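You operate a simulated robot arm through the tools that you are given. There is no shell and no other tool.

The job below is to be done with a simulated robot arm. You get a single attempt, and the scene is never put back.

TASK
Screw 2 stands proud: set the green screwdriver to FLUSH, run it in and fill over its head.
Fine: small float, from the filler board; tools go back; the orange screwdriver stays; screw 1 is red, 2 blue, 3 yellow. Set down upright: small float. A coat counts when it lies all over at full strength: go over it till it gets no stronger.

Only the result counts: the job must be done as asked and must still hold three seconds after the hand-in. Knocking over, shifting, dropping, spilling or breaking anything else fails it.

THE ROBOT
A 6-joint arm with a two-finger gripper, fixed in place. Base frame: the origin is on the floor under the middle of its stand, x ahead of it, y to its left, z up. Units: cm, degrees, N and s.
It reaches about 157.2 cm from its shoulder. Its first joint turns from -166.0 to 166.0 degrees. Payload 2.45 kg.
The tool frame sits at the grasp point between the pads (the TCP): z along the fingers, y along the line on which they close. The tips reach 2 cm beyond it. The gripper opens to 14 cm; its body begins 16.8 cm behind the TCP.
Orientation is that of the tool frame in the base frame, as a unit quaternion [x, y, z, w]. With the fingers straight down and closing along the base's y, the tool's x points along the base's -x, its y along +y and its z along -z.

THE INTERFACE
- The arm moves only by the tool step_arm. Its argument "series" is a list that holds one entry, the list of rows, each a list of 7 numbers: the shift along the base's x, y, z in mm, then the turn, a rotation vector about the base's x, y, z in degrees, then the finger opening in mm, from 0 to 140. In form: [[[dx, dy, dz, ax, ay, az, gripper], ...]]. A call has 1 to 20 rows; each row shifts and turns the commanded pose from where the row before left it. A row lasts 0.2 s, in which the tool goes at most 5 cm and 8.6 degrees; a call with a longer step from one row to the next is refused whole, and so is a gripper value outside its range. A pose out of reach is approached as far as the arm can. The call stops where the force on the tool passes 60 N (or 10 N more than at its start, if that is more) or the arm is blocked; 0.2 s more then pass. The fingers move at their own pace (about 4.5 cm/s each) and stop on an object; they squeeze with about 30 N. The grip force told is the motor's: it shows also when the fingers shut on nothing. Time passes only in rows, and 0.2 s behind the last, so rows that do not move let the fingers close. The reply holds the time, the measured pose of the TCP, the force on the tool along the base axes, the opening and the grip force, in the units named above and with some noise, with the torque about the TCP (base axes, N m) and any sound that the robot's microphone picked up.
- Cameras (640 x 400 px; columns grow to the right, rows downward): "scene" is fixed at [4.52, -50.83, 164.84]; the picture's right is [0.58, -0.81, 0.00], its down [-0.42, -0.30, -0.86] and it looks along [0.70, 0.50, -0.52] (base axes); focal length 347 px, centre (320, 200). "wrist" rides on the gripper at [7.8, 1.1, -20.9] in the tool frame; the picture's right is [-0.14, 0.99, 0.00], its down [-0.92, -0.13, -0.37] and it looks along [-0.36, -0.05, 0.93] (tool axes); focal length 280 px, centre (320, 200). There is no depth. A picture from a camera that has moved, and an enlarged one, comes with that camera's place and axes in the base frame and with its lens. The place of the scene camera against the robot may be out by one fixed shift of up to 1.2 cm in any direction.
- camera(camera): a new picture of that camera. The clock stands still meanwhile.
- zoom(camera, box): a new picture of the part [left, top, right, bottom] of that camera's present view, enlarged. The clock stands still meanwhile.
- hand_in(): hands the job in; it is judged then, once.

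Nothing tells you positions but the pictures and the camera data. Unless the task says otherwise, let go and move clear before handing in.

The tools are called after "Request:" as a command line: name --argument value ..., lists and objects as JSON in quotes. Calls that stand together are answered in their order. step_arm: Moves the arm, as the interface text tells. Its arguments: {"type":"object","properties":{"series":{"type":"array"}},"required":["series"]} The other tools are called the same way: camera (camera) takes a picture; zoom (camera, box) takes an enlarged picture of a part of a camera's view; hand_in () hands the job in.

At the start:

```text
time_s: 0.0
tool_pos: [63.15, 21.54, 128.51]
ee_rot: [0.0, 1.0, 0.0, 0.0]
force: [0.3, 0.1, -0.1]
wrist_torque: [0.02, 0.03, 0.01]
finger_gap: 13.99
gripper_force: 0.1
```

scene: 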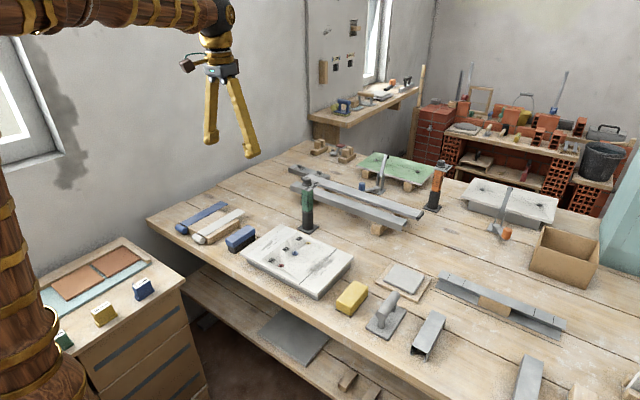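
wrist: 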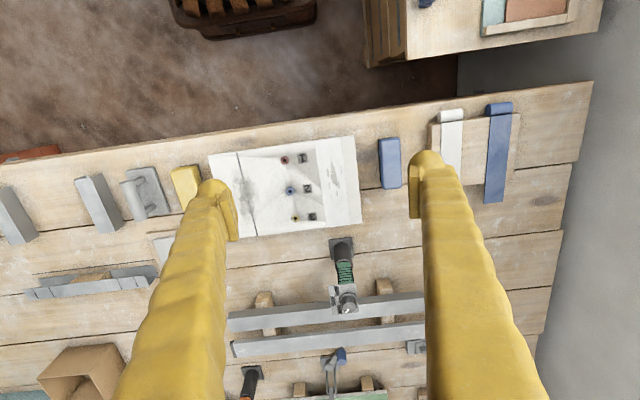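

I see a workbench with a plaster board holding three screws, a green screwdriver in a stand behind it, an orange one further off, and a small float beside the yellow sponge. I'll take closer looks before moving.

Request:
zoom --camera "scene" --box '[220, 160, 380, 310]'

Request:
zoom --camera "scene" --box '[320, 240, 480, 360]'

Request:
zoom --camera "scene" --box '[280, 150, 460, 250]'

Request:
zoom --camera "scene" --box '[450, 160, 640, 280]'

Request:
zoom --camera "wrist" --box '[200, 120, 400, 320]'

Request:
zoom --camera "wrist" --box '[0, 140, 250, 310]'

```text
2.67 times, centred on (300, 235) of scene
camera zoom: at [4.52, -50.83, 164.84], right [0.58, -0.81, 0.0], down [-0.42, -0.3, -0.86], along [0.7, 0.5, -0.52], focal length 924 px, centre (373, 107)
```

zoom: 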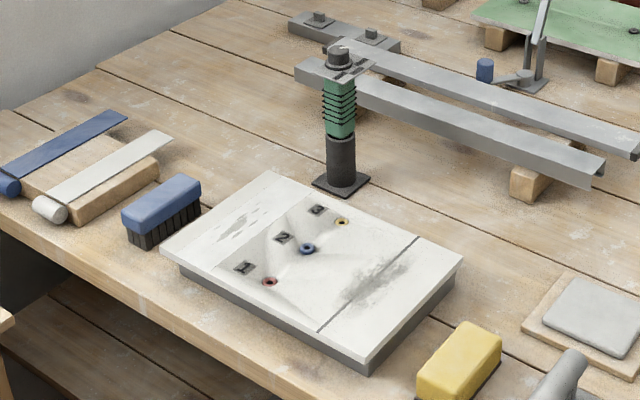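

```text
3.33 times, centred on (400, 300) of scene
camera zoom: at [4.52, -50.83, 164.84], right [0.58, -0.81, 0.0], down [-0.42, -0.3, -0.86], along [0.7, 0.5, -0.52], focal length 1155 px, centre (53, -133)
```

zoom: 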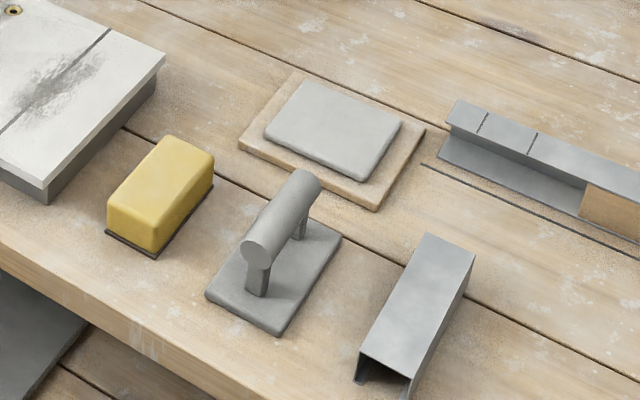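

```text
3.56 times, centred on (370, 200) of scene
camera zoom: at [4.52, -50.83, 164.84], right [0.58, -0.81, 0.0], down [-0.42, -0.3, -0.86], along [0.7, 0.5, -0.52], focal length 1232 px, centre (142, 200)
```

zoom: 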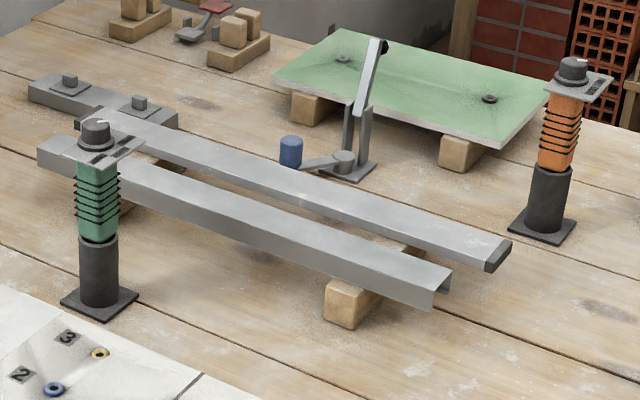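

```text
3.33 times, centred on (545, 220) of scene
camera zoom: at [4.52, -50.83, 164.84], right [0.58, -0.81, 0.0], down [-0.42, -0.3, -0.86], along [0.7, 0.5, -0.52], focal length 1155 px, centre (-430, 133)
```

zoom: 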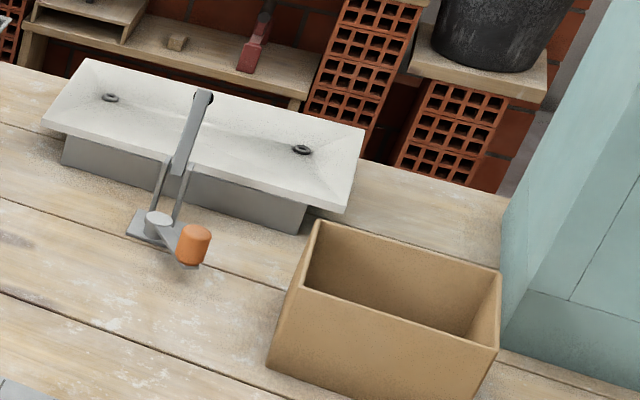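

```text
2.00 times, centred on (300, 220) of wrist
camera zoom: at [55.3, 22.77, 149.28], right [0.14, 0.99, 0.0], down [0.92, -0.13, 0.37], along [0.36, -0.05, -0.93], focal length 561 px, centre (360, 160)
```

zoom: 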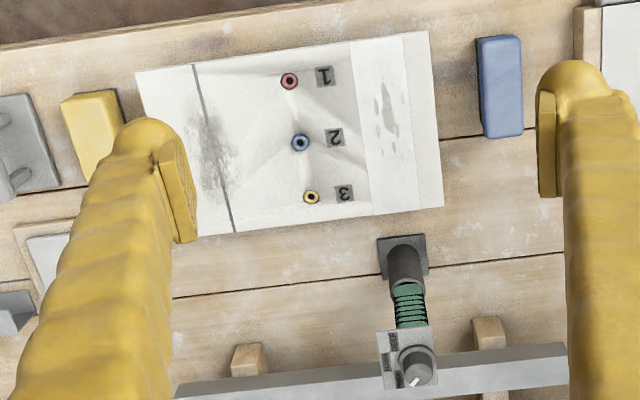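

```text
2.35 times, centred on (125, 225) of wrist
camera zoom: at [55.3, 22.77, 149.28], right [0.14, 0.99, 0.0], down [0.92, -0.13, 0.37], along [0.36, -0.05, -0.93], focal length 660 px, centre (779, 141)
```

zoom: 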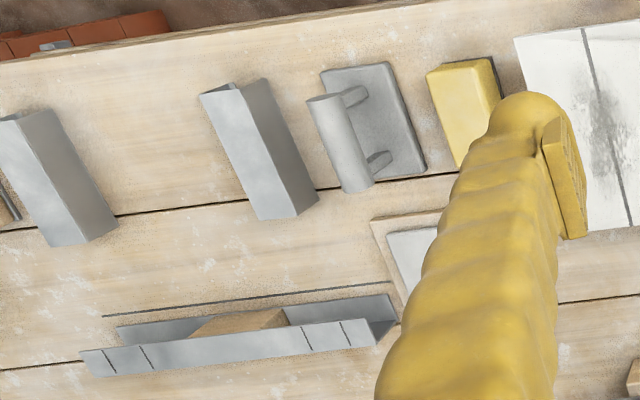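

The bench top is at roughly z = 79. The green driver stands near (98, 22.5) with its dial at about z = 101, and screw 2 is near (77.5, 12.3, 84). I'll bring the wrist camera closer to the driver's dial to read it.

Request:
step_arm --series '[[[30, 0, -8, 0, 0, 0, 140], [30, 0, -8, 0, 0, 0, 140], [30, 0, -8, 0, 0, 0, 140], [30, 0, -8, 0, 0, 0, 140], [30, 0, -8, 0, 0, 0, 140], [30, 0, -8, 0, 0, 0, 140], [30, 0, -8, 0, 0, 0, 140], [30, 0, -8, 0, 0, 0, 140], [20, 10, -20, 0, 0, 0, 140]]]'

Request:
camera --camera "wrist"

Request:
camera --camera "scene"

```text
time_s: 2.0
tool_pos: [89.19, 22.65, 120.1]
ee_rot: [0.001, 1.0, 0.001, 0.001]
force: [-0.5, -0.1, 0.9]
wrist_torque: [0.03, -0.05, -0.01]
finger_gap: 14.0
gripper_force: 0.0
```

```text
taken
camera wrist: at [81.29, 23.78, 141.0], right [0.14, 0.99, 0.0], down [0.92, -0.13, 0.37], along [0.37, -0.05, -0.93], focal length 280 px, centre (320, 200)
```

wrist: 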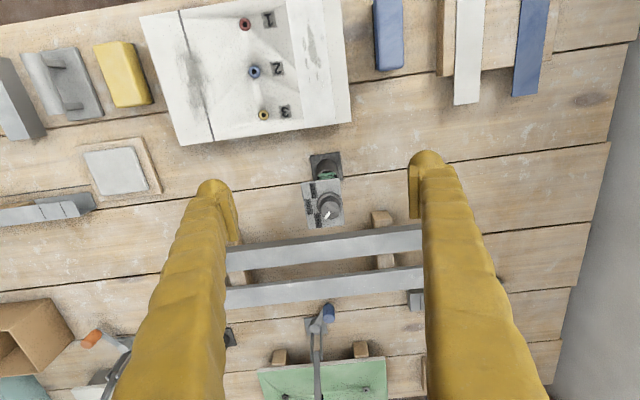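

```text
taken
```

scene: 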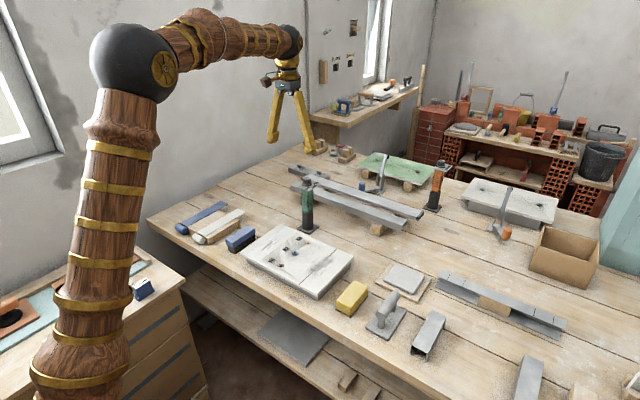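

Request:
zoom --camera "wrist" --box '[285, 145, 365, 235]'

Request:
zoom --camera "wrist" --box '[180, 0, 350, 150]'

Request:
zoom --camera "wrist" --box '[0, 30, 180, 210]'

Request:
zoom --camera "scene" --box '[300, 0, 440, 130]'

Request:
zoom --camera "scene" --box '[280, 160, 340, 220]'

```text
4.44 times, centred on (325, 190) of wrist
camera zoom: at [81.29, 23.78, 141.0], right [0.14, 0.99, 0.0], down [0.92, -0.13, 0.37], along [0.37, -0.05, -0.93], focal length 1246 px, centre (298, 244)
```

zoom: 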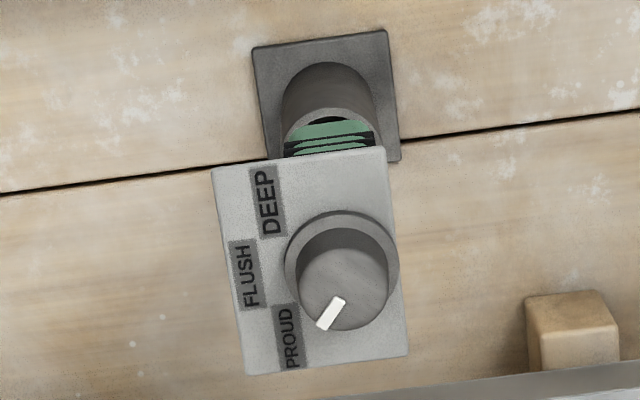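

```text
2.67 times, centred on (265, 75) of wrist
camera zoom: at [81.29, 23.78, 141.0], right [0.14, 0.99, 0.0], down [0.92, -0.13, 0.37], along [0.37, -0.05, -0.93], focal length 748 px, centre (467, 533)
```

zoom: 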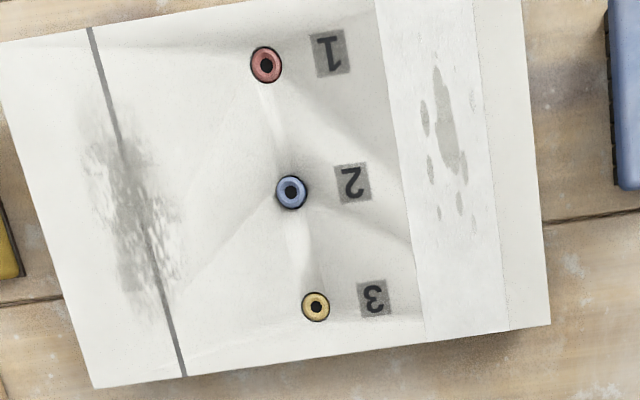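

```text
2.22 times, centred on (90, 120) of wrist
camera zoom: at [81.29, 23.78, 141.0], right [0.14, 0.99, 0.0], down [0.92, -0.13, 0.37], along [0.37, -0.05, -0.93], focal length 623 px, centre (831, 378)
```

zoom: 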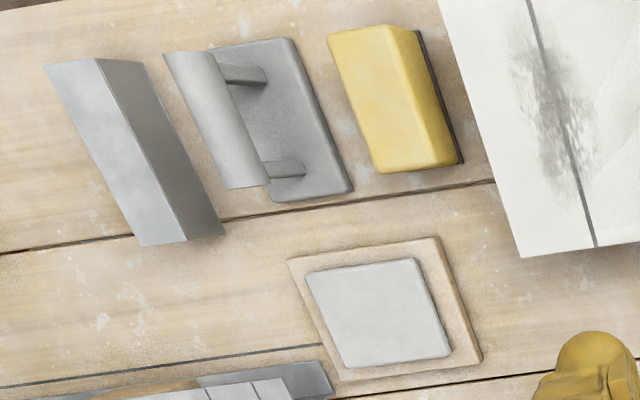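

```text
3.08 times, centred on (370, 65) of scene
camera zoom: at [4.52, -50.83, 164.84], right [0.58, -0.81, 0.0], down [-0.42, -0.3, -0.86], along [0.7, 0.5, -0.52], focal length 1066 px, centre (166, 615)
```

zoom: 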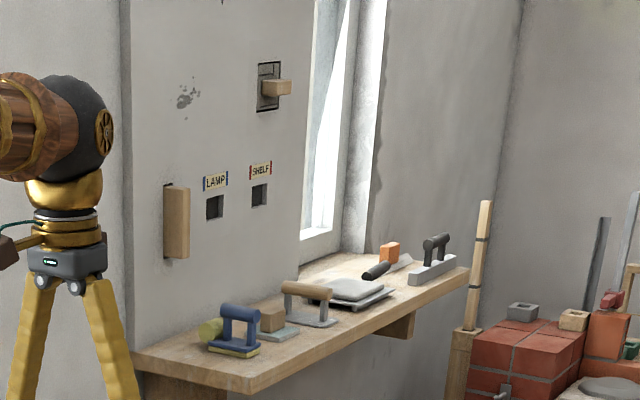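

```text
6.67 times, centred on (310, 190) of scene
camera zoom: at [4.52, -50.83, 164.84], right [0.58, -0.81, 0.0], down [-0.42, -0.3, -0.86], along [0.7, 0.5, -0.52], focal length 2311 px, centre (387, 267)
```

zoom: 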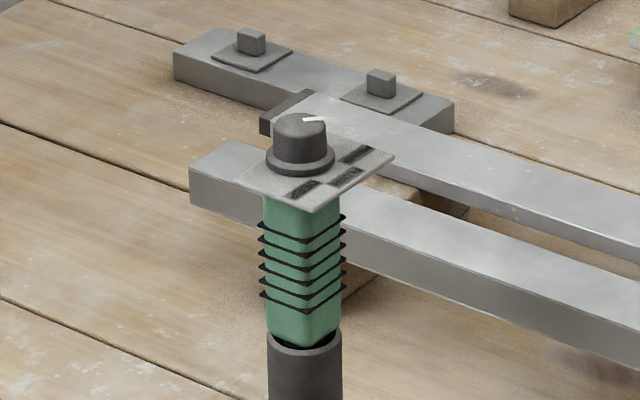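

The dial reads PROUD / FLUSH / DEEP along its −y side, and its white pointer is at PROUD, so it needs about −50° about z. I'll move over the knob to pin down its position and height.

Request:
step_arm --series '[[[30, 1, -20, 0, 0, 0, 140], [30, 1, -20, 0, 0, 0, 140], [31, 2, -20, 0, 0, 0, 140], [0, 0, -10, 0, 0, 0, 140], [0, 0, 0, 0, 0, 0, 140]]]'

Request:
camera --camera "wrist"

Request:
zoom --camera "wrist" --box '[260, 110, 380, 220]'

Request:
zoom --camera "scene" --box '[270, 120, 350, 230]'

```text
time_s: 3.2
tool_pos: [98.32, 22.89, 113.01]
ee_rot: [0.0, 1.0, 0.0, 0.0]
force: [-0.3, -0.9, 0.5]
wrist_torque: [0.03, 0.02, 0.02]
finger_gap: 13.96
gripper_force: 0.1
```

```text
taken
camera wrist: at [90.39, 24.09, 133.97], right [0.14, 0.99, 0.0], down [0.92, -0.13, 0.37], along [0.36, -0.05, -0.93], focal length 280 px, centre (320, 200)
```

wrist: 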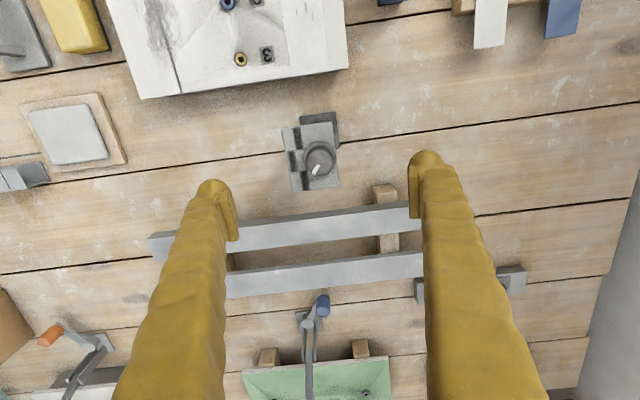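

```text
3.64 times, centred on (320, 165) of wrist
camera zoom: at [90.39, 24.09, 133.97], right [0.14, 0.99, 0.0], down [0.92, -0.13, 0.37], along [0.36, -0.05, -0.93], focal length 1020 px, centre (320, 327)
```

zoom: 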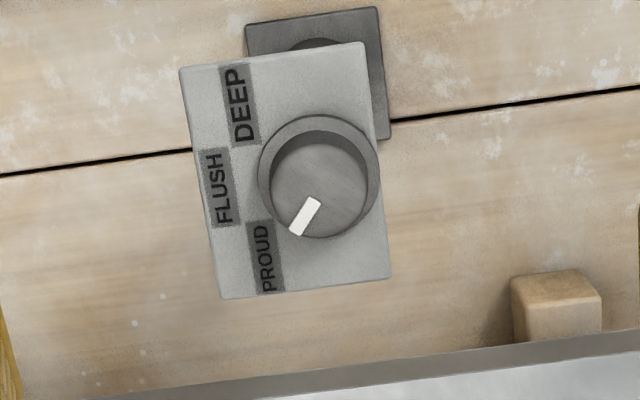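

```text
3.64 times, centred on (310, 175) of scene
camera zoom: at [4.52, -50.83, 164.84], right [0.58, -0.81, 0.0], down [-0.42, -0.3, -0.86], along [0.7, 0.5, -0.52], focal length 1260 px, centre (356, 291)
```

zoom: 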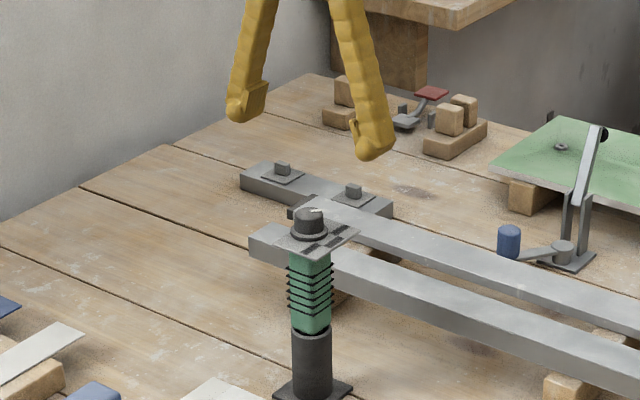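

I place the knob axis at about (98.2, 23.0), with its top near z = 102.1 and the plate near z = 98.7. Next I narrow the opening and go partway down over the knob to check the alignment.

Request:
step_arm --series '[[[-1, 0, -20, 0, 0, 0, 80], [0, 0, -20, 0, 0, 0, 80], [0, 0, -20, 0, 0, 0, 80], [0, 0, -11, 0, 0, 0, 80], [0, 0, 0, 0, 0, 0, 80]]]'

Request:
camera --camera "wrist"

Request:
zoom --camera "wrist" --box '[250, 110, 390, 230]'

Request:
zoom --camera "scene" --box '[270, 140, 350, 200]'

```text
time_s: 4.4
tool_pos: [98.16, 23.05, 105.87]
ee_rot: [-0.001, 1.0, 0.0, 0.0]
force: [-0.2, 0.4, 0.3]
wrist_torque: [0.0, 0.01, -0.01]
finger_gap: 8.0
gripper_force: 0.0
```

```text
taken
camera wrist: at [90.36, 24.21, 126.71], right [0.14, 0.99, 0.0], down [0.92, -0.13, 0.37], along [0.36, -0.05, -0.93], focal length 280 px, centre (320, 200)
```

wrist: 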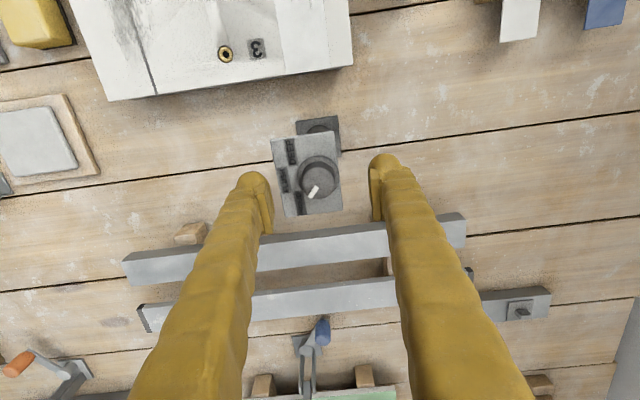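

```text
3.33 times, centred on (320, 170) of wrist
camera zoom: at [90.36, 24.21, 126.71], right [0.14, 0.99, 0.0], down [0.92, -0.13, 0.37], along [0.36, -0.05, -0.93], focal length 935 px, centre (320, 300)
```

zoom: 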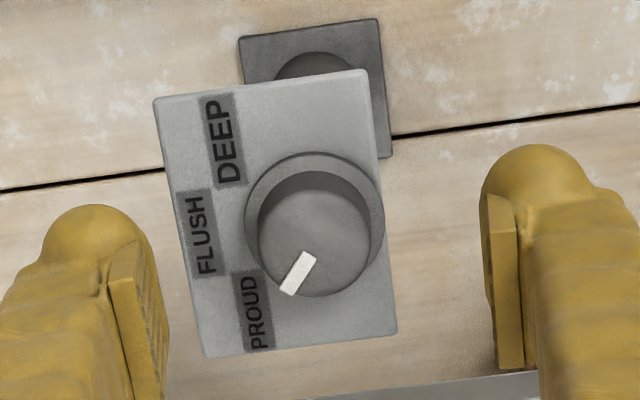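

```text
6.67 times, centred on (310, 170) of scene
camera zoom: at [4.52, -50.83, 164.84], right [0.58, -0.81, 0.0], down [-0.42, -0.3, -0.86], along [0.7, 0.5, -0.52], focal length 2311 px, centre (387, 400)
```

zoom: 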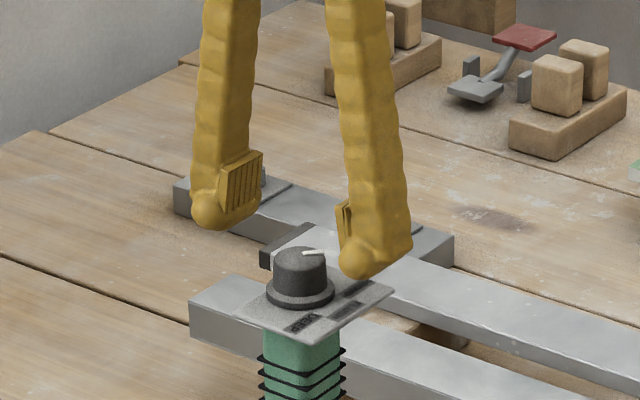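

The gripper is centred over the knob. I'll zoom further in the scene view to measure the knob's height above the plate, so the tips don't hit it.

Request:
zoom --camera "scene" --box '[294, 168, 326, 188]'

Request:
zoom --camera "scene" --box '[285, 175, 335, 235]'

```text
16.00 times, centred on (310, 178) of scene
camera zoom: at [4.52, -50.83, 164.84], right [0.58, -0.81, 0.0], down [-0.42, -0.3, -0.86], along [0.7, 0.5, -0.52], focal length 5546 px, centre (480, 552)
```

zoom: 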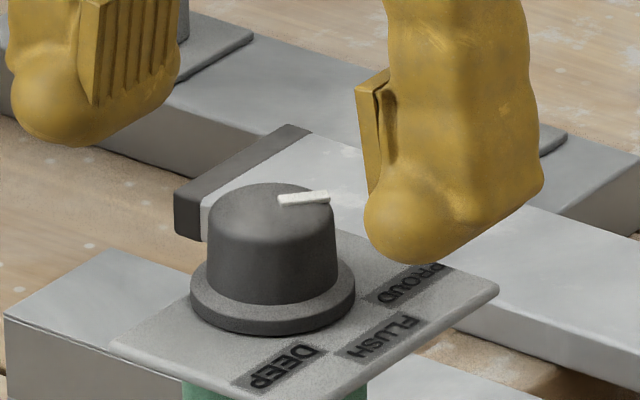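

```text
6.67 times, centred on (310, 205) of scene
camera zoom: at [4.52, -50.83, 164.84], right [0.58, -0.81, 0.0], down [-0.42, -0.3, -0.86], along [0.7, 0.5, -0.52], focal length 2311 px, centre (387, 167)
```

zoom: 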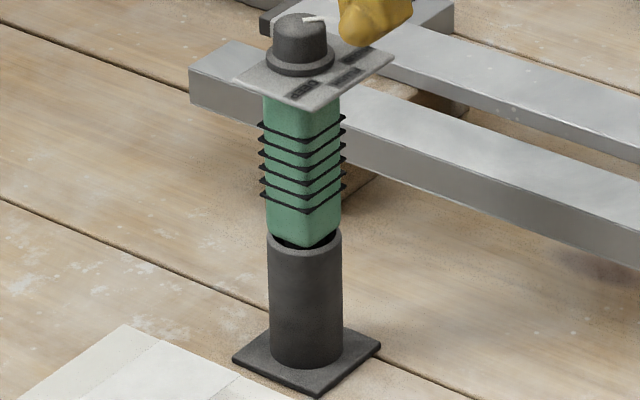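

The knob stands about 2.3 cm above the plate, so the plate is near z = 99.8. I'll lower until the tips are just above the plate, then check again before closing.

Request:
step_arm --series '[[[0, 0, -12, 0, 0, 0, 55], [0, 0, -12, 0, 0, 0, 55], [0, 0, -11, 0, 0, 0, 55], [0, 0, 0, 0, 0, 0, 55]]]'

Request:
zoom --camera "scene" --box '[294, 168, 326, 188]'

Request:
zoom --camera "wrist" --box '[250, 130, 390, 250]'

```text
time_s: 5.4
tool_pos: [98.17, 22.92, 102.74]
ee_rot: [0.0, 1.0, -0.001, 0.001]
force: [0.5, -4.0, 42.9]
wrist_torque: [-1.78, 0.13, 0.06]
finger_gap: 6.05
gripper_force: 4.0
```

```text
16.00 times, centred on (310, 178) of scene
camera zoom: at [4.52, -50.83, 164.84], right [0.58, -0.81, 0.0], down [-0.42, -0.3, -0.86], along [0.7, 0.5, -0.52], focal length 5546 px, centre (480, 552)
```

zoom: 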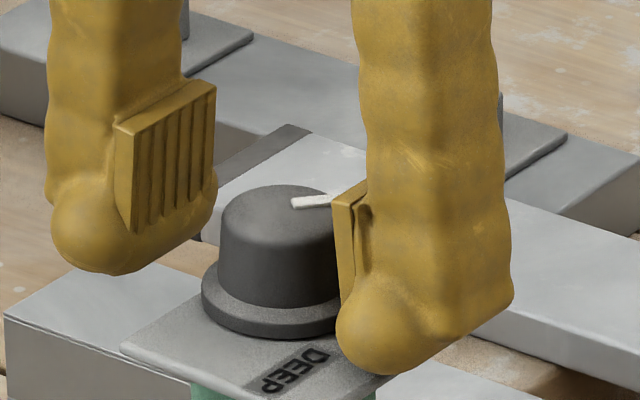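

```text
3.33 times, centred on (320, 190) of wrist
camera zoom: at [90.28, 24.12, 123.61], right [0.14, 0.99, 0.0], down [0.92, -0.13, 0.37], along [0.37, -0.05, -0.93], focal length 935 px, centre (320, 233)
```

zoom: 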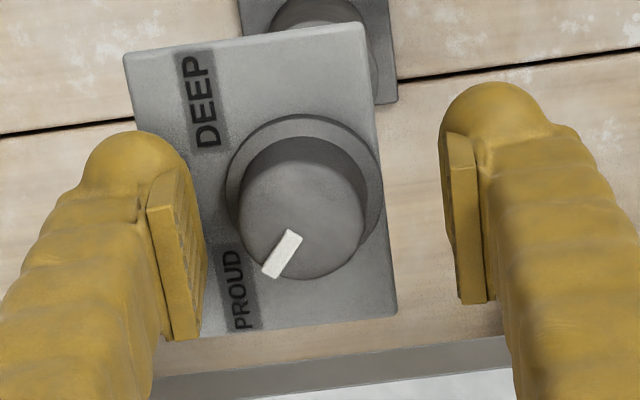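

The left fingertip touched the plate at TCP z ≈ 102.7, so the plate is higher than I estimated, near 100.7. I'll back up at once and recheck.

Request:
step_arm --series '[[[0, 0, 8, 0, 0, 0, 60], [0, 0, 0, 0, 0, 0, 60]]]'

Request:
zoom --camera "scene" --box '[294, 168, 326, 188]'

Request:
zoom --camera "wrist" --box '[250, 130, 390, 250]'

Request:
zoom --camera "scene" --box '[285, 175, 335, 235]'

```text
time_s: 6.0
tool_pos: [98.17, 23.0, 103.17]
ee_rot: [0.001, 1.0, 0.0, -0.001]
force: [0.7, 0.1, -0.2]
wrist_torque: [-0.01, 0.02, 0.02]
finger_gap: 5.99
gripper_force: 0.2
```

```text
16.00 times, centred on (310, 178) of scene
camera zoom: at [4.52, -50.83, 164.84], right [0.58, -0.81, 0.0], down [-0.42, -0.3, -0.86], along [0.7, 0.5, -0.52], focal length 5546 px, centre (480, 552)
```

zoom: 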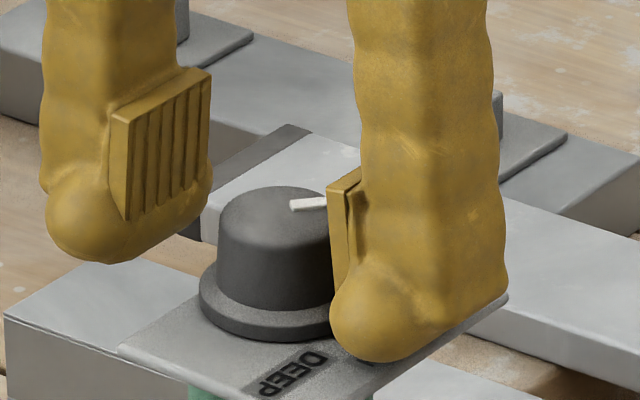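

```text
3.33 times, centred on (320, 190) of wrist
camera zoom: at [90.28, 24.2, 124.01], right [0.14, 0.99, 0.0], down [0.92, -0.13, 0.37], along [0.36, -0.05, -0.93], focal length 935 px, centre (320, 233)
```

zoom: 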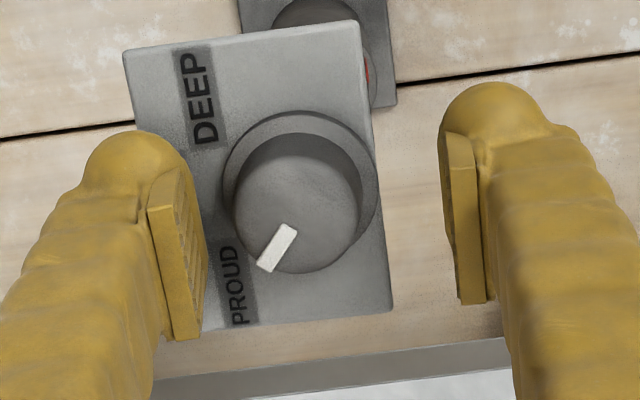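

```text
6.67 times, centred on (310, 205) of scene
camera zoom: at [4.52, -50.83, 164.84], right [0.58, -0.81, 0.0], down [-0.42, -0.3, -0.86], along [0.7, 0.5, -0.52], focal length 2311 px, centre (387, 167)
```

zoom: 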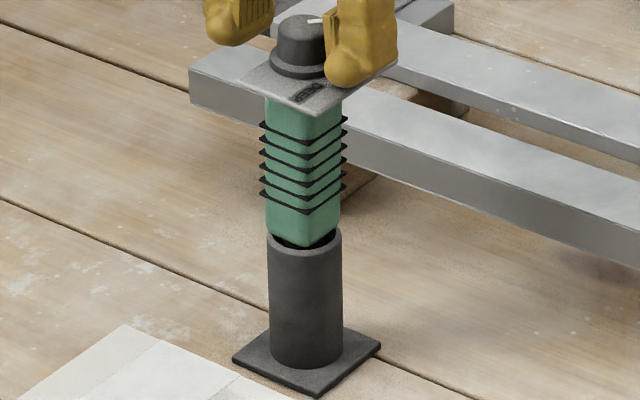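

The driver has a little play in its stand and now leans slightly, putting the knob axis at about (98.0, 22.5). I'll centre on it, lower a few mm so the tips stay clear of the plate, and close gently.

Request:
step_arm --series '[[[-1.5, -4.5, 0, 0, 0, 0, 60], [0, 0, -2, 0, 0, 0, 60], [0, 0, 0, 0, 0, 0, 45], [0, 0, 0, 0, 0, 0, 38], [0, 0, 0, 0, 0, 0, 33]]]'

Request:
zoom --camera "scene" --box '[294, 168, 326, 188]'

Request:
zoom --camera "wrist" --box '[250, 130, 390, 250]'

```text
time_s: 7.2
tool_pos: [97.98, 22.63, 103.18]
ee_rot: [0.0, 1.0, 0.0, 0.001]
force: [-0.2, 2.9, 20.4]
wrist_torque: [0.43, 0.01, -0.02]
finger_gap: 3.47
gripper_force: 1.0
```

```text
16.00 times, centred on (310, 178) of scene
camera zoom: at [4.52, -50.83, 164.84], right [0.58, -0.81, 0.0], down [-0.42, -0.3, -0.86], along [0.7, 0.5, -0.52], focal length 5546 px, centre (480, 552)
```

zoom: 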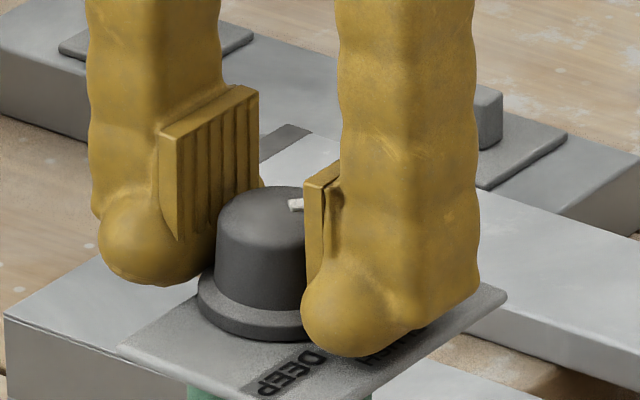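

```text
3.33 times, centred on (320, 190) of wrist
camera zoom: at [90.12, 23.72, 124.0], right [0.14, 0.99, 0.0], down [0.92, -0.13, 0.37], along [0.37, -0.05, -0.93], focal length 935 px, centre (320, 233)
```

zoom: 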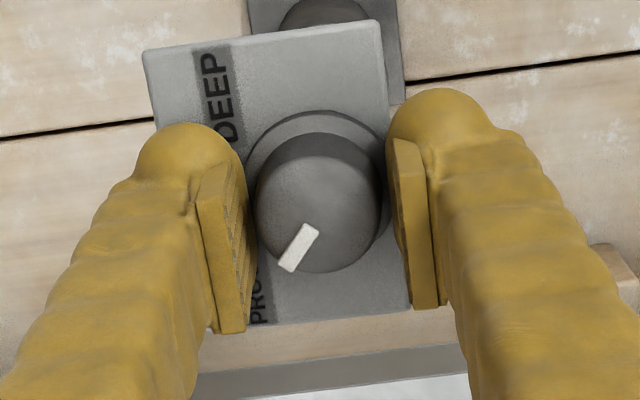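

The tips are resting on the knob's lower flange at about 20 N. The pads overlap most of the knob, so I'll raise 3 mm and then close.

Request:
step_arm --series '[[[0, -0.5, 4, 0, 0, 0, 38], [0, 0, 0, 0, 0, 0, 38], [0, 0, 0, 0, 0, 0, 32], [0, 0, 0, 0, 0, 0, 28], [0, 0, 0, 0, 0, 0, 25]]]'

Request:
zoom --camera "scene" --box '[294, 168, 326, 188]'

Request:
zoom --camera "wrist" --box '[250, 130, 390, 250]'

```text
time_s: 8.4
tool_pos: [98.04, 22.54, 103.48]
ee_rot: [0.0, 1.0, 0.0, 0.001]
force: [-0.6, -0.1, 6.1]
wrist_torque: [0.28, 0.02, 0.02]
finger_gap: 2.96
gripper_force: 29.3
```

```text
16.00 times, centred on (310, 178) of scene
camera zoom: at [4.52, -50.83, 164.84], right [0.58, -0.81, 0.0], down [-0.42, -0.3, -0.86], along [0.7, 0.5, -0.52], focal length 5546 px, centre (480, 552)
```

zoom: 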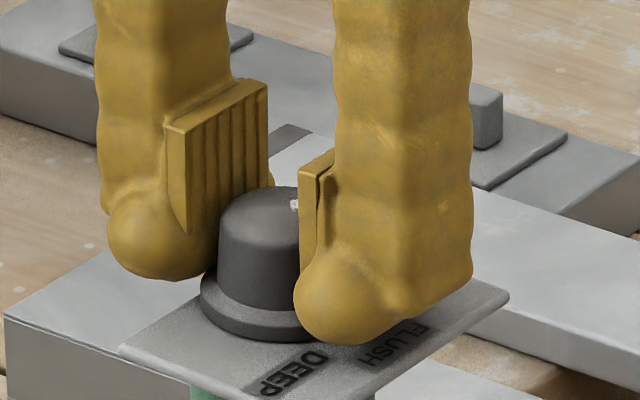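

```text
3.33 times, centred on (320, 190) of wrist
camera zoom: at [90.15, 23.68, 124.27], right [0.14, 0.99, 0.0], down [0.92, -0.13, 0.37], along [0.37, -0.05, -0.93], focal length 935 px, centre (320, 233)
```

zoom: 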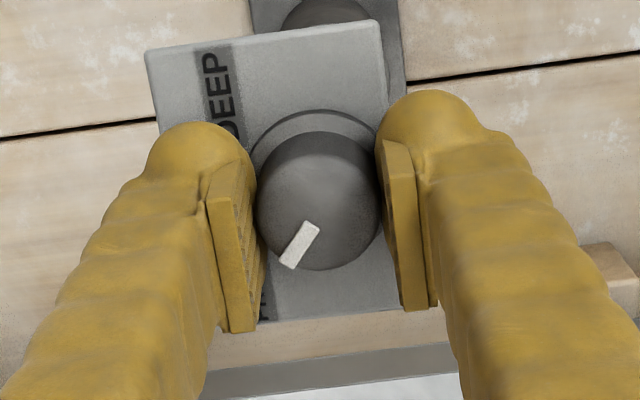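

The knob is gripped at 2.96 cm and 29 N. Now I turn it clockwise as seen from above, starting with part of the turn to watch the response.

Request:
step_arm --series '[[[0, 0, 0, 0, 0, -5, 25], [0, 0, 0, 0, 0, -5, 25], [0, 0, 0, 0, 0, -5, 25], [0, 0, 0, 0, 0, 0, 25]]]'

Request:
zoom --camera "wrist" --box '[250, 130, 390, 250]'

Request:
zoom --camera "scene" --box '[280, 165, 340, 235]'

```text
time_s: 9.4
tool_pos: [97.95, 22.57, 103.48]
ee_rot: [0.131, 0.991, 0.0, 0.0]
force: [-2.9, 1.0, 6.3]
wrist_torque: [0.3, 0.31, 0.02]
finger_gap: 2.98
gripper_force: 30.3
```

```text
3.33 times, centred on (320, 190) of wrist
camera zoom: at [90.7, 25.67, 124.28], right [0.39, 0.92, 0.0], down [0.86, -0.36, 0.37], along [0.34, -0.14, -0.93], focal length 935 px, centre (320, 233)
```

zoom: 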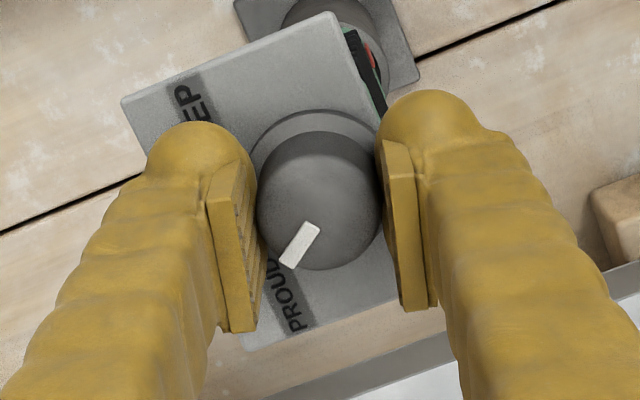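

```text
5.71 times, centred on (310, 200) of scene
camera zoom: at [4.52, -50.83, 164.84], right [0.58, -0.81, 0.0], down [-0.42, -0.3, -0.86], along [0.7, 0.5, -0.52], focal length 1980 px, centre (377, 200)
```

zoom: 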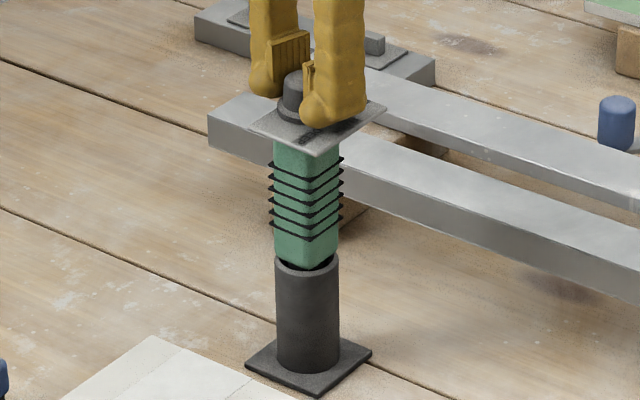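

The knob turns while the plate stays put. I'll continue to about −49° in total.

Request:
step_arm --series '[[[0, 0, 0, 0, 0, -6, 25], [0, 0, 0, 0, 0, -6, 25], [0, 0, 0, 0, 0, -6, 25], [0, 0, 0, 0, 0, -6, 25], [0, 0, 0, 0, 0, -6, 25], [0, 0, 0, 0, 0, -4, 25], [0, 0, 0, 0, 0, 0, 25]]]'

Request:
zoom --camera "wrist" --box '[250, 130, 390, 250]'

Request:
zoom --camera "scene" --box '[294, 168, 326, 188]'

```text
time_s: 11.0
tool_pos: [98.02, 22.48, 103.31]
ee_rot: [0.415, 0.91, 0.0, 0.0]
force: [-1.9, 4.5, 6.5]
wrist_torque: [0.42, 0.17, 0.01]
finger_gap: 2.94
gripper_force: 30.1
```

```text
3.33 times, centred on (320, 190) of wrist
camera zoom: at [93.71, 29.16, 124.28], right [0.84, 0.54, 0.0], down [0.51, -0.78, 0.37], along [0.2, -0.31, -0.93], focal length 935 px, centre (320, 233)
```

zoom: 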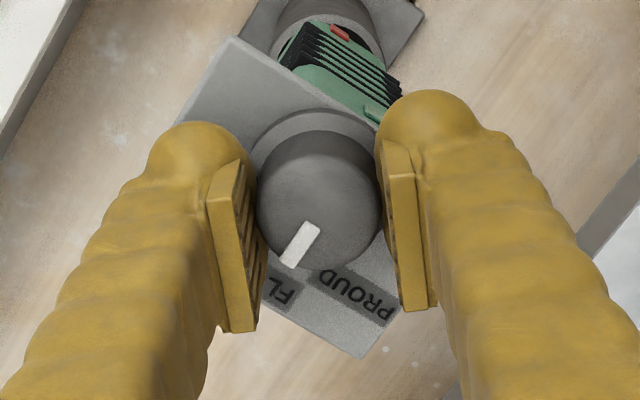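

```text
16.00 times, centred on (310, 178) of scene
camera zoom: at [4.52, -50.83, 164.84], right [0.58, -0.81, 0.0], down [-0.42, -0.3, -0.86], along [0.7, 0.5, -0.52], focal length 5546 px, centre (480, 552)
```

zoom: 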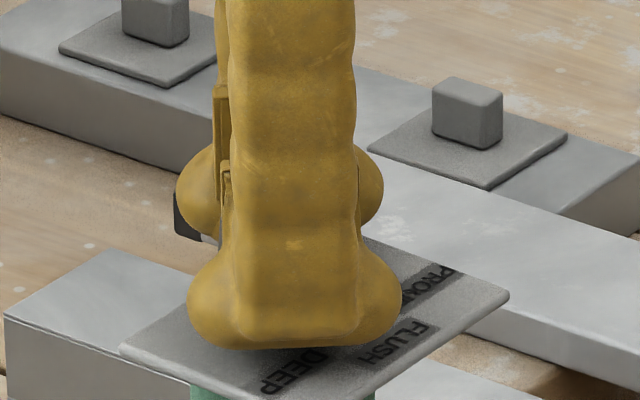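

The pointer should now be at FLUSH. I'll open, rise and check.

Request:
step_arm --series '[[[0, 0, 0, 0, 0, 0, 45], [0, 0, 1, 0, 0, 0, 60], [0, 0, 20, 0, 0, 0, 70], [0, 0, 40, 0, 0, 0, 80], [0, 0, 40, 0, 0, 0, 80], [0, 0, 0, 0, 0, 0, 80]]]'

Request:
camera --camera "wrist"

Request:
zoom --camera "wrist" --box '[250, 90, 390, 210]'

Request:
zoom --camera "scene" --box '[294, 168, 326, 188]'

```text
time_s: 12.4
tool_pos: [97.99, 22.62, 113.41]
ee_rot: [0.415, 0.91, 0.0, 0.0]
force: [0.3, 0.4, 0.1]
wrist_torque: [0.0, 0.0, 0.02]
finger_gap: 7.99
gripper_force: 0.1
```

```text
taken
camera wrist: at [93.71, 29.18, 134.33], right [0.84, 0.55, 0.0], down [0.51, -0.78, 0.37], along [0.2, -0.31, -0.93], focal length 280 px, centre (320, 200)
```

wrist: 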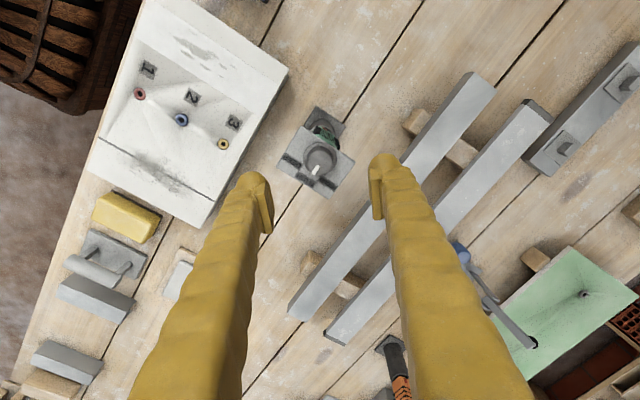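

```text
3.33 times, centred on (320, 150) of wrist
camera zoom: at [93.71, 29.18, 134.33], right [0.84, 0.55, 0.0], down [0.51, -0.78, 0.37], along [0.2, -0.31, -0.93], focal length 935 px, centre (320, 367)
```

zoom: 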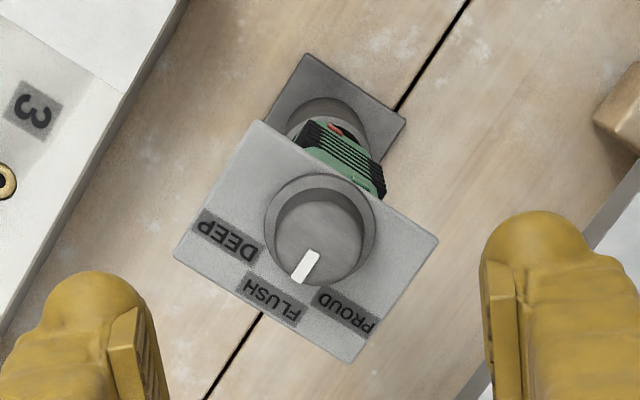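

```text
16.00 times, centred on (310, 178) of scene
camera zoom: at [4.52, -50.83, 164.84], right [0.58, -0.81, 0.0], down [-0.42, -0.3, -0.86], along [0.7, 0.5, -0.52], focal length 5546 px, centre (480, 552)
```

zoom: 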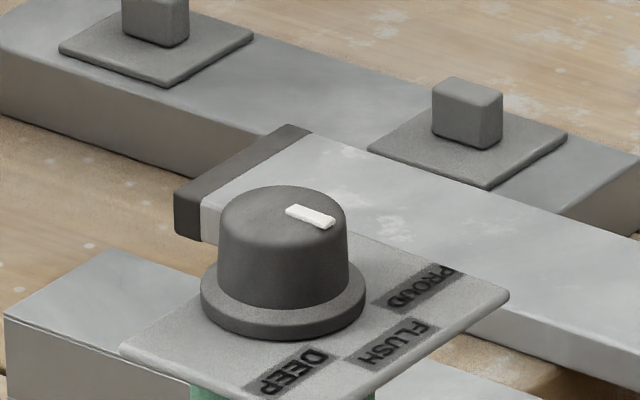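

The pointer looks close to FLUSH. I'll zoom in tightly to confirm the angle and to study the red trigger on the handle.

Request:
zoom --camera "wrist" --box '[285, 140, 345, 180]'

Request:
zoom --camera "wrist" --box '[290, 105, 355, 150]'

Request:
zoom --camera "wrist" --box '[370, 330, 430, 400]'

Request:
zoom --camera "wrist" --box '[120, 50, 260, 180]'

```text
10.00 times, centred on (315, 160) of wrist
camera zoom: at [93.71, 29.18, 134.33], right [0.84, 0.55, 0.0], down [0.51, -0.78, 0.37], along [0.2, -0.31, -0.93], focal length 2804 px, centre (370, 600)
```

zoom: 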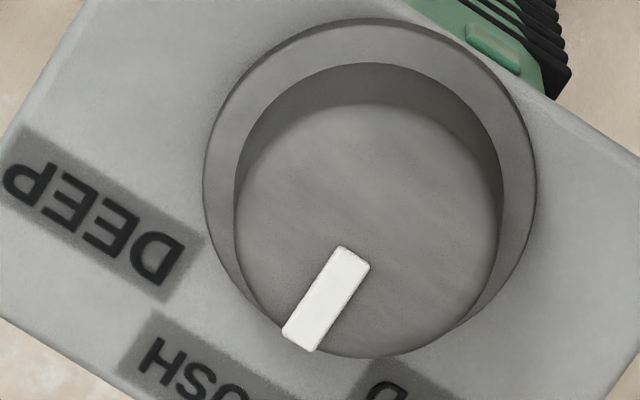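

```text
8.89 times, centred on (322, 128) of wrist
camera zoom: at [93.71, 29.18, 134.33], right [0.84, 0.55, 0.0], down [0.51, -0.78, 0.37], along [0.2, -0.31, -0.93], focal length 2492 px, centre (298, 844)
```

zoom: 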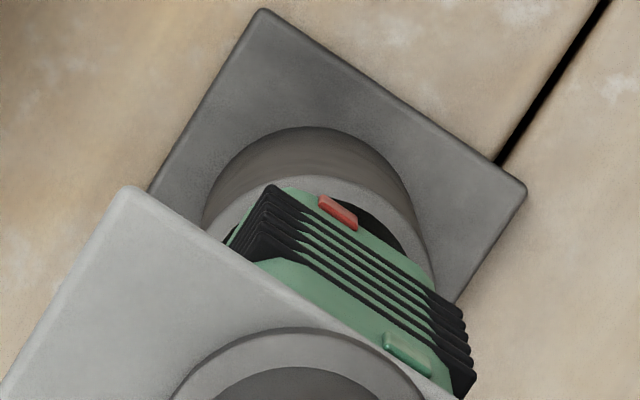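

```text
5.71 times, centred on (400, 365) of wrist
camera zoom: at [93.71, 29.18, 134.33], right [0.84, 0.55, 0.0], down [0.51, -0.78, 0.37], along [0.2, -0.31, -0.93], focal length 1602 px, centre (-137, -743)
```

zoom: 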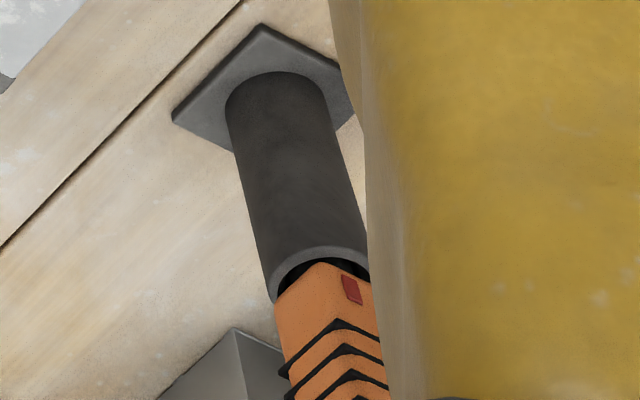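

```text
3.08 times, centred on (190, 115) of wrist
camera zoom: at [93.71, 29.18, 134.33], right [0.84, 0.55, 0.0], down [0.51, -0.78, 0.37], along [0.2, -0.31, -0.93], focal length 863 px, centre (720, 462)
```

zoom: 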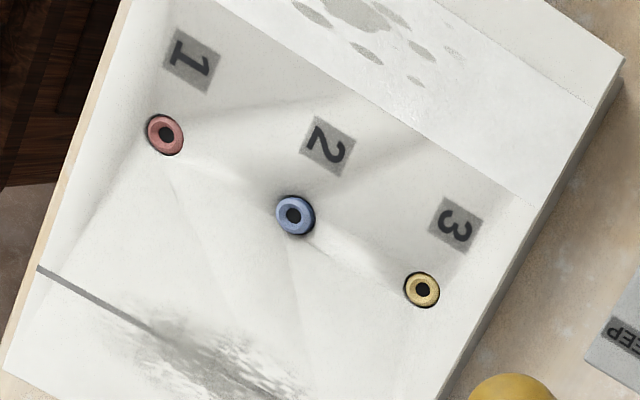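

The dial bar now points along −y at FLUSH. The handle's +y face carries a small red part and a green part that could be a lamp or trigger. I'll look at that face before choosing a grip.

Request:
step_arm --series '[[[0, 20, 0, 0, 0, -8.2, 80], [0, 20, 0, 0, 0, -8.2, 80], [0, 20, 0, 0, 0, -8.2, 80], [0, 20, 0, 0, 0, -8.2, 80], [0, 20, 0, 0, 0, -8.2, 80], [0, 15, -10, -7.5, 0, 0, 80], [0, 8, -20, -7.5, 0, 0, 80], [0, 0, -30, -7.5, 0, 0, 80], [0, 0, -30, -7.5, 0, 0, 80], [0, 0, 0, 0, 0, 0, 80]]]'

Request:
camera --camera "wrist"

Request:
zoom --camera "wrist" --box '[260, 100, 400, 240]'

Request:
camera --camera "scene"

```text
time_s: 14.6
tool_pos: [97.94, 34.77, 104.63]
ee_rot: [0.683, 0.683, -0.184, 0.183]
force: [-0.2, 0.7, -0.6]
wrist_torque: [0.04, 0.01, 0.01]
finger_gap: 7.97
gripper_force: 0.0
```

```text
taken
camera wrist: at [99.1, 52.07, 118.67], right [0.99, -0.12, 0.07], down [-0.13, -0.61, 0.78], along [-0.05, -0.78, -0.62], focal length 280 px, centre (320, 200)
```

wrist: 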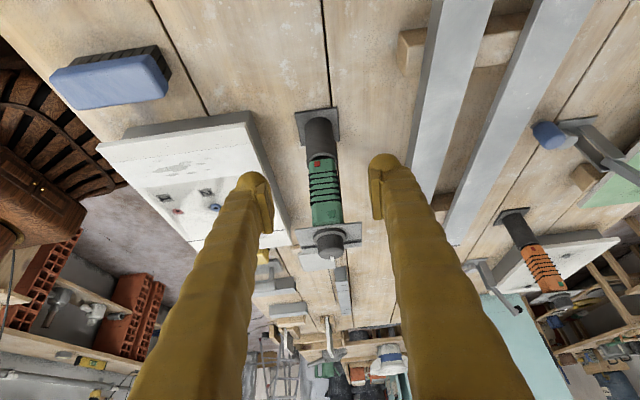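

```text
2.86 times, centred on (330, 170) of wrist
camera zoom: at [99.1, 52.07, 118.67], right [0.99, -0.12, 0.07], down [-0.13, -0.61, 0.78], along [-0.05, -0.78, -0.62], focal length 801 px, centre (291, 286)
```

zoom: 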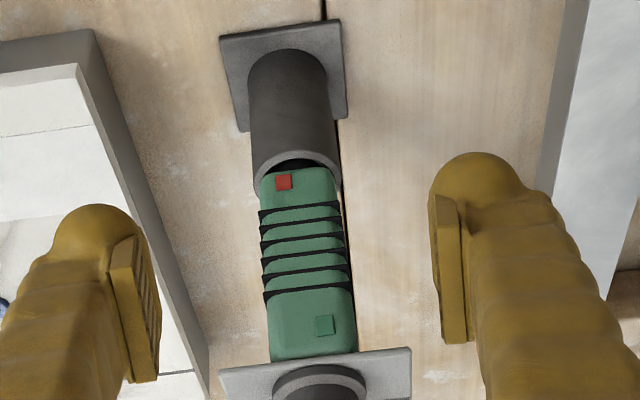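

```text
taken
```

scene: 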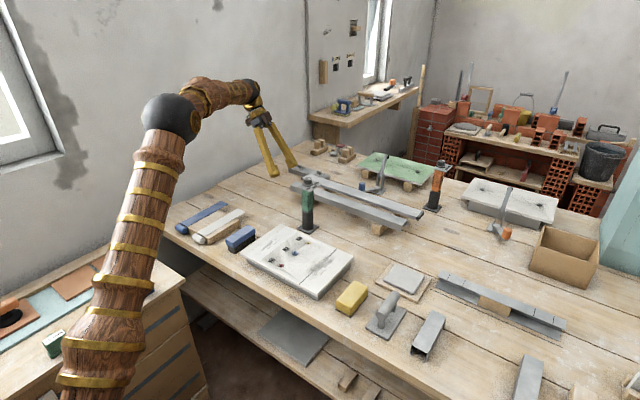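

Request:
zoom --camera "wrist" --box '[300, 150, 350, 235]'

Request:
zoom --camera "wrist" --box '[490, 200, 590, 310]'

Request:
zoom --camera "wrist" --box '[300, 215, 370, 270]'

```text
4.71 times, centred on (325, 192) of wrist
camera zoom: at [99.1, 52.07, 118.67], right [0.99, -0.12, 0.07], down [-0.13, -0.61, 0.78], along [-0.05, -0.78, -0.62], focal length 1320 px, centre (296, 235)
```

zoom: 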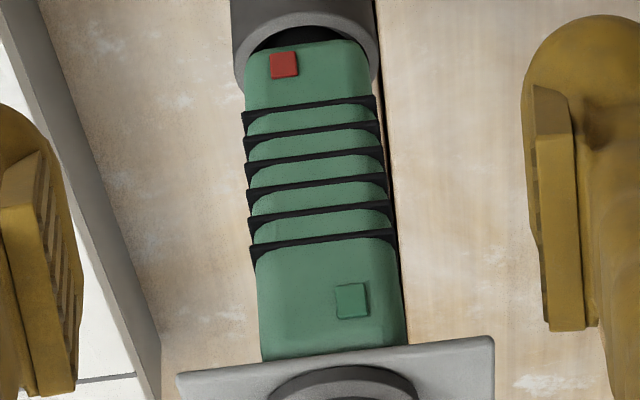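

```text
3.64 times, centred on (540, 255) of wrist
camera zoom: at [99.1, 52.07, 118.67], right [0.99, -0.12, 0.07], down [-0.13, -0.61, 0.78], along [-0.05, -0.78, -0.62], focal length 1020 px, centre (-480, 0)
```

zoom: 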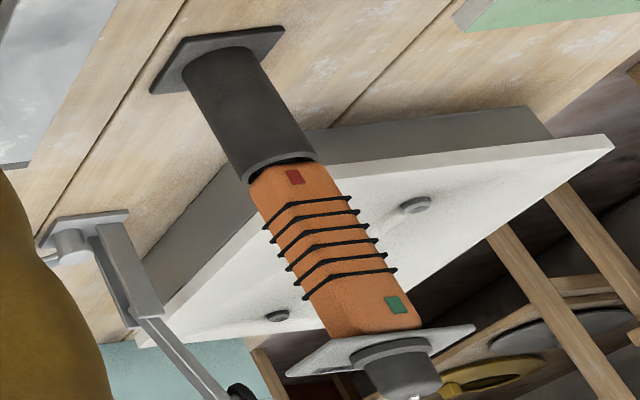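

```text
7.27 times, centred on (335, 242) of wrist
camera zoom: at [99.1, 52.07, 118.67], right [0.99, -0.12, 0.07], down [-0.13, -0.61, 0.78], along [-0.05, -0.78, -0.62], focal length 2039 px, centre (211, -109)
```

zoom: 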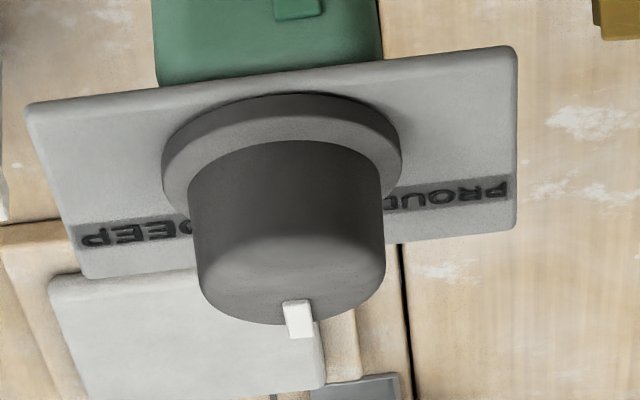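

The +y face carries a red and a green square, probably lamps, with a ribbed grip between them at z ≈ 92–97. I'll grip the handle horizontally from the +y side with the fingers closing along x, so the camera keeps that face in view. First I level the tool at a stand-off.

Request:
step_arm --series '[[[0, 10, -10, -7.5, 0, 0, 80], [0, 10, -12, -7.5, 0, 0, 80], [0, 10, -12, -7.5, 0, 0, 80], [0, 10, -12, -7.5, 0, 0, 80], [0, 10, -12, -7.5, 0, 0, 80], [0, 0, -12, -7.5, 0, 0, 80], [0, 0, -12, -7.5, 0, 0, 80], [0, 0, -12, -7.5, 0, 0, 80], [0, 0, 0, 0, 0, 0, 80]]]'

Request:
camera --camera "wrist"

Request:
camera --camera "scene"

```text
time_s: 16.6
tool_pos: [95.82, 33.19, 92.75]
ee_rot: [0.495, 0.52, -0.479, 0.505]
force: [-0.8, 0.3, 0.3]
wrist_torque: [0.02, -0.01, 0.02]
finger_gap: 7.98
gripper_force: 0.1
out of reach, approached as far as the arm can: row 6, 7, 8
```

```text
taken
camera wrist: at [95.91, 54.39, 85.58], right [0.99, 0.05, 0.14], down [-0.15, 0.33, 0.93], along [0.0, -0.94, 0.34], focal length 280 px, centre (320, 200)
```

wrist: 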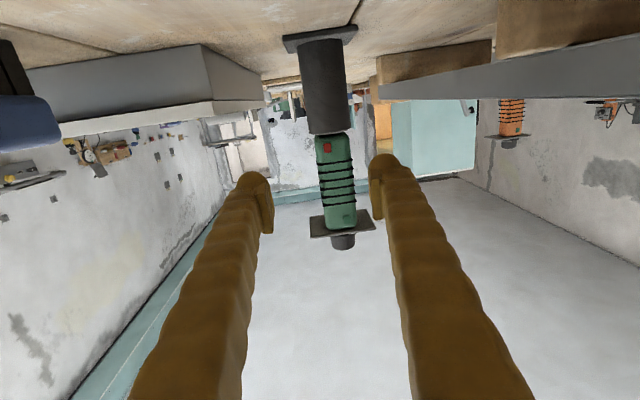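

```text
taken
```

scene: 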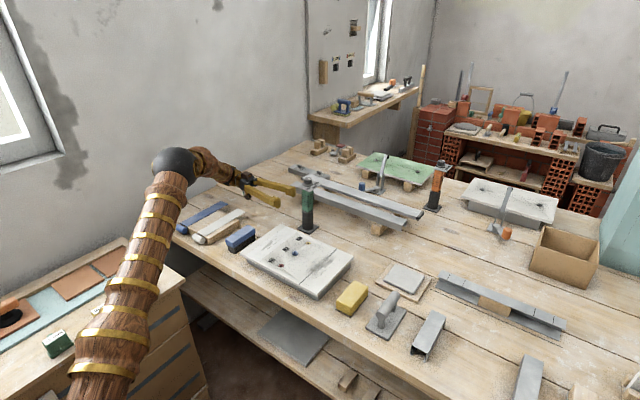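

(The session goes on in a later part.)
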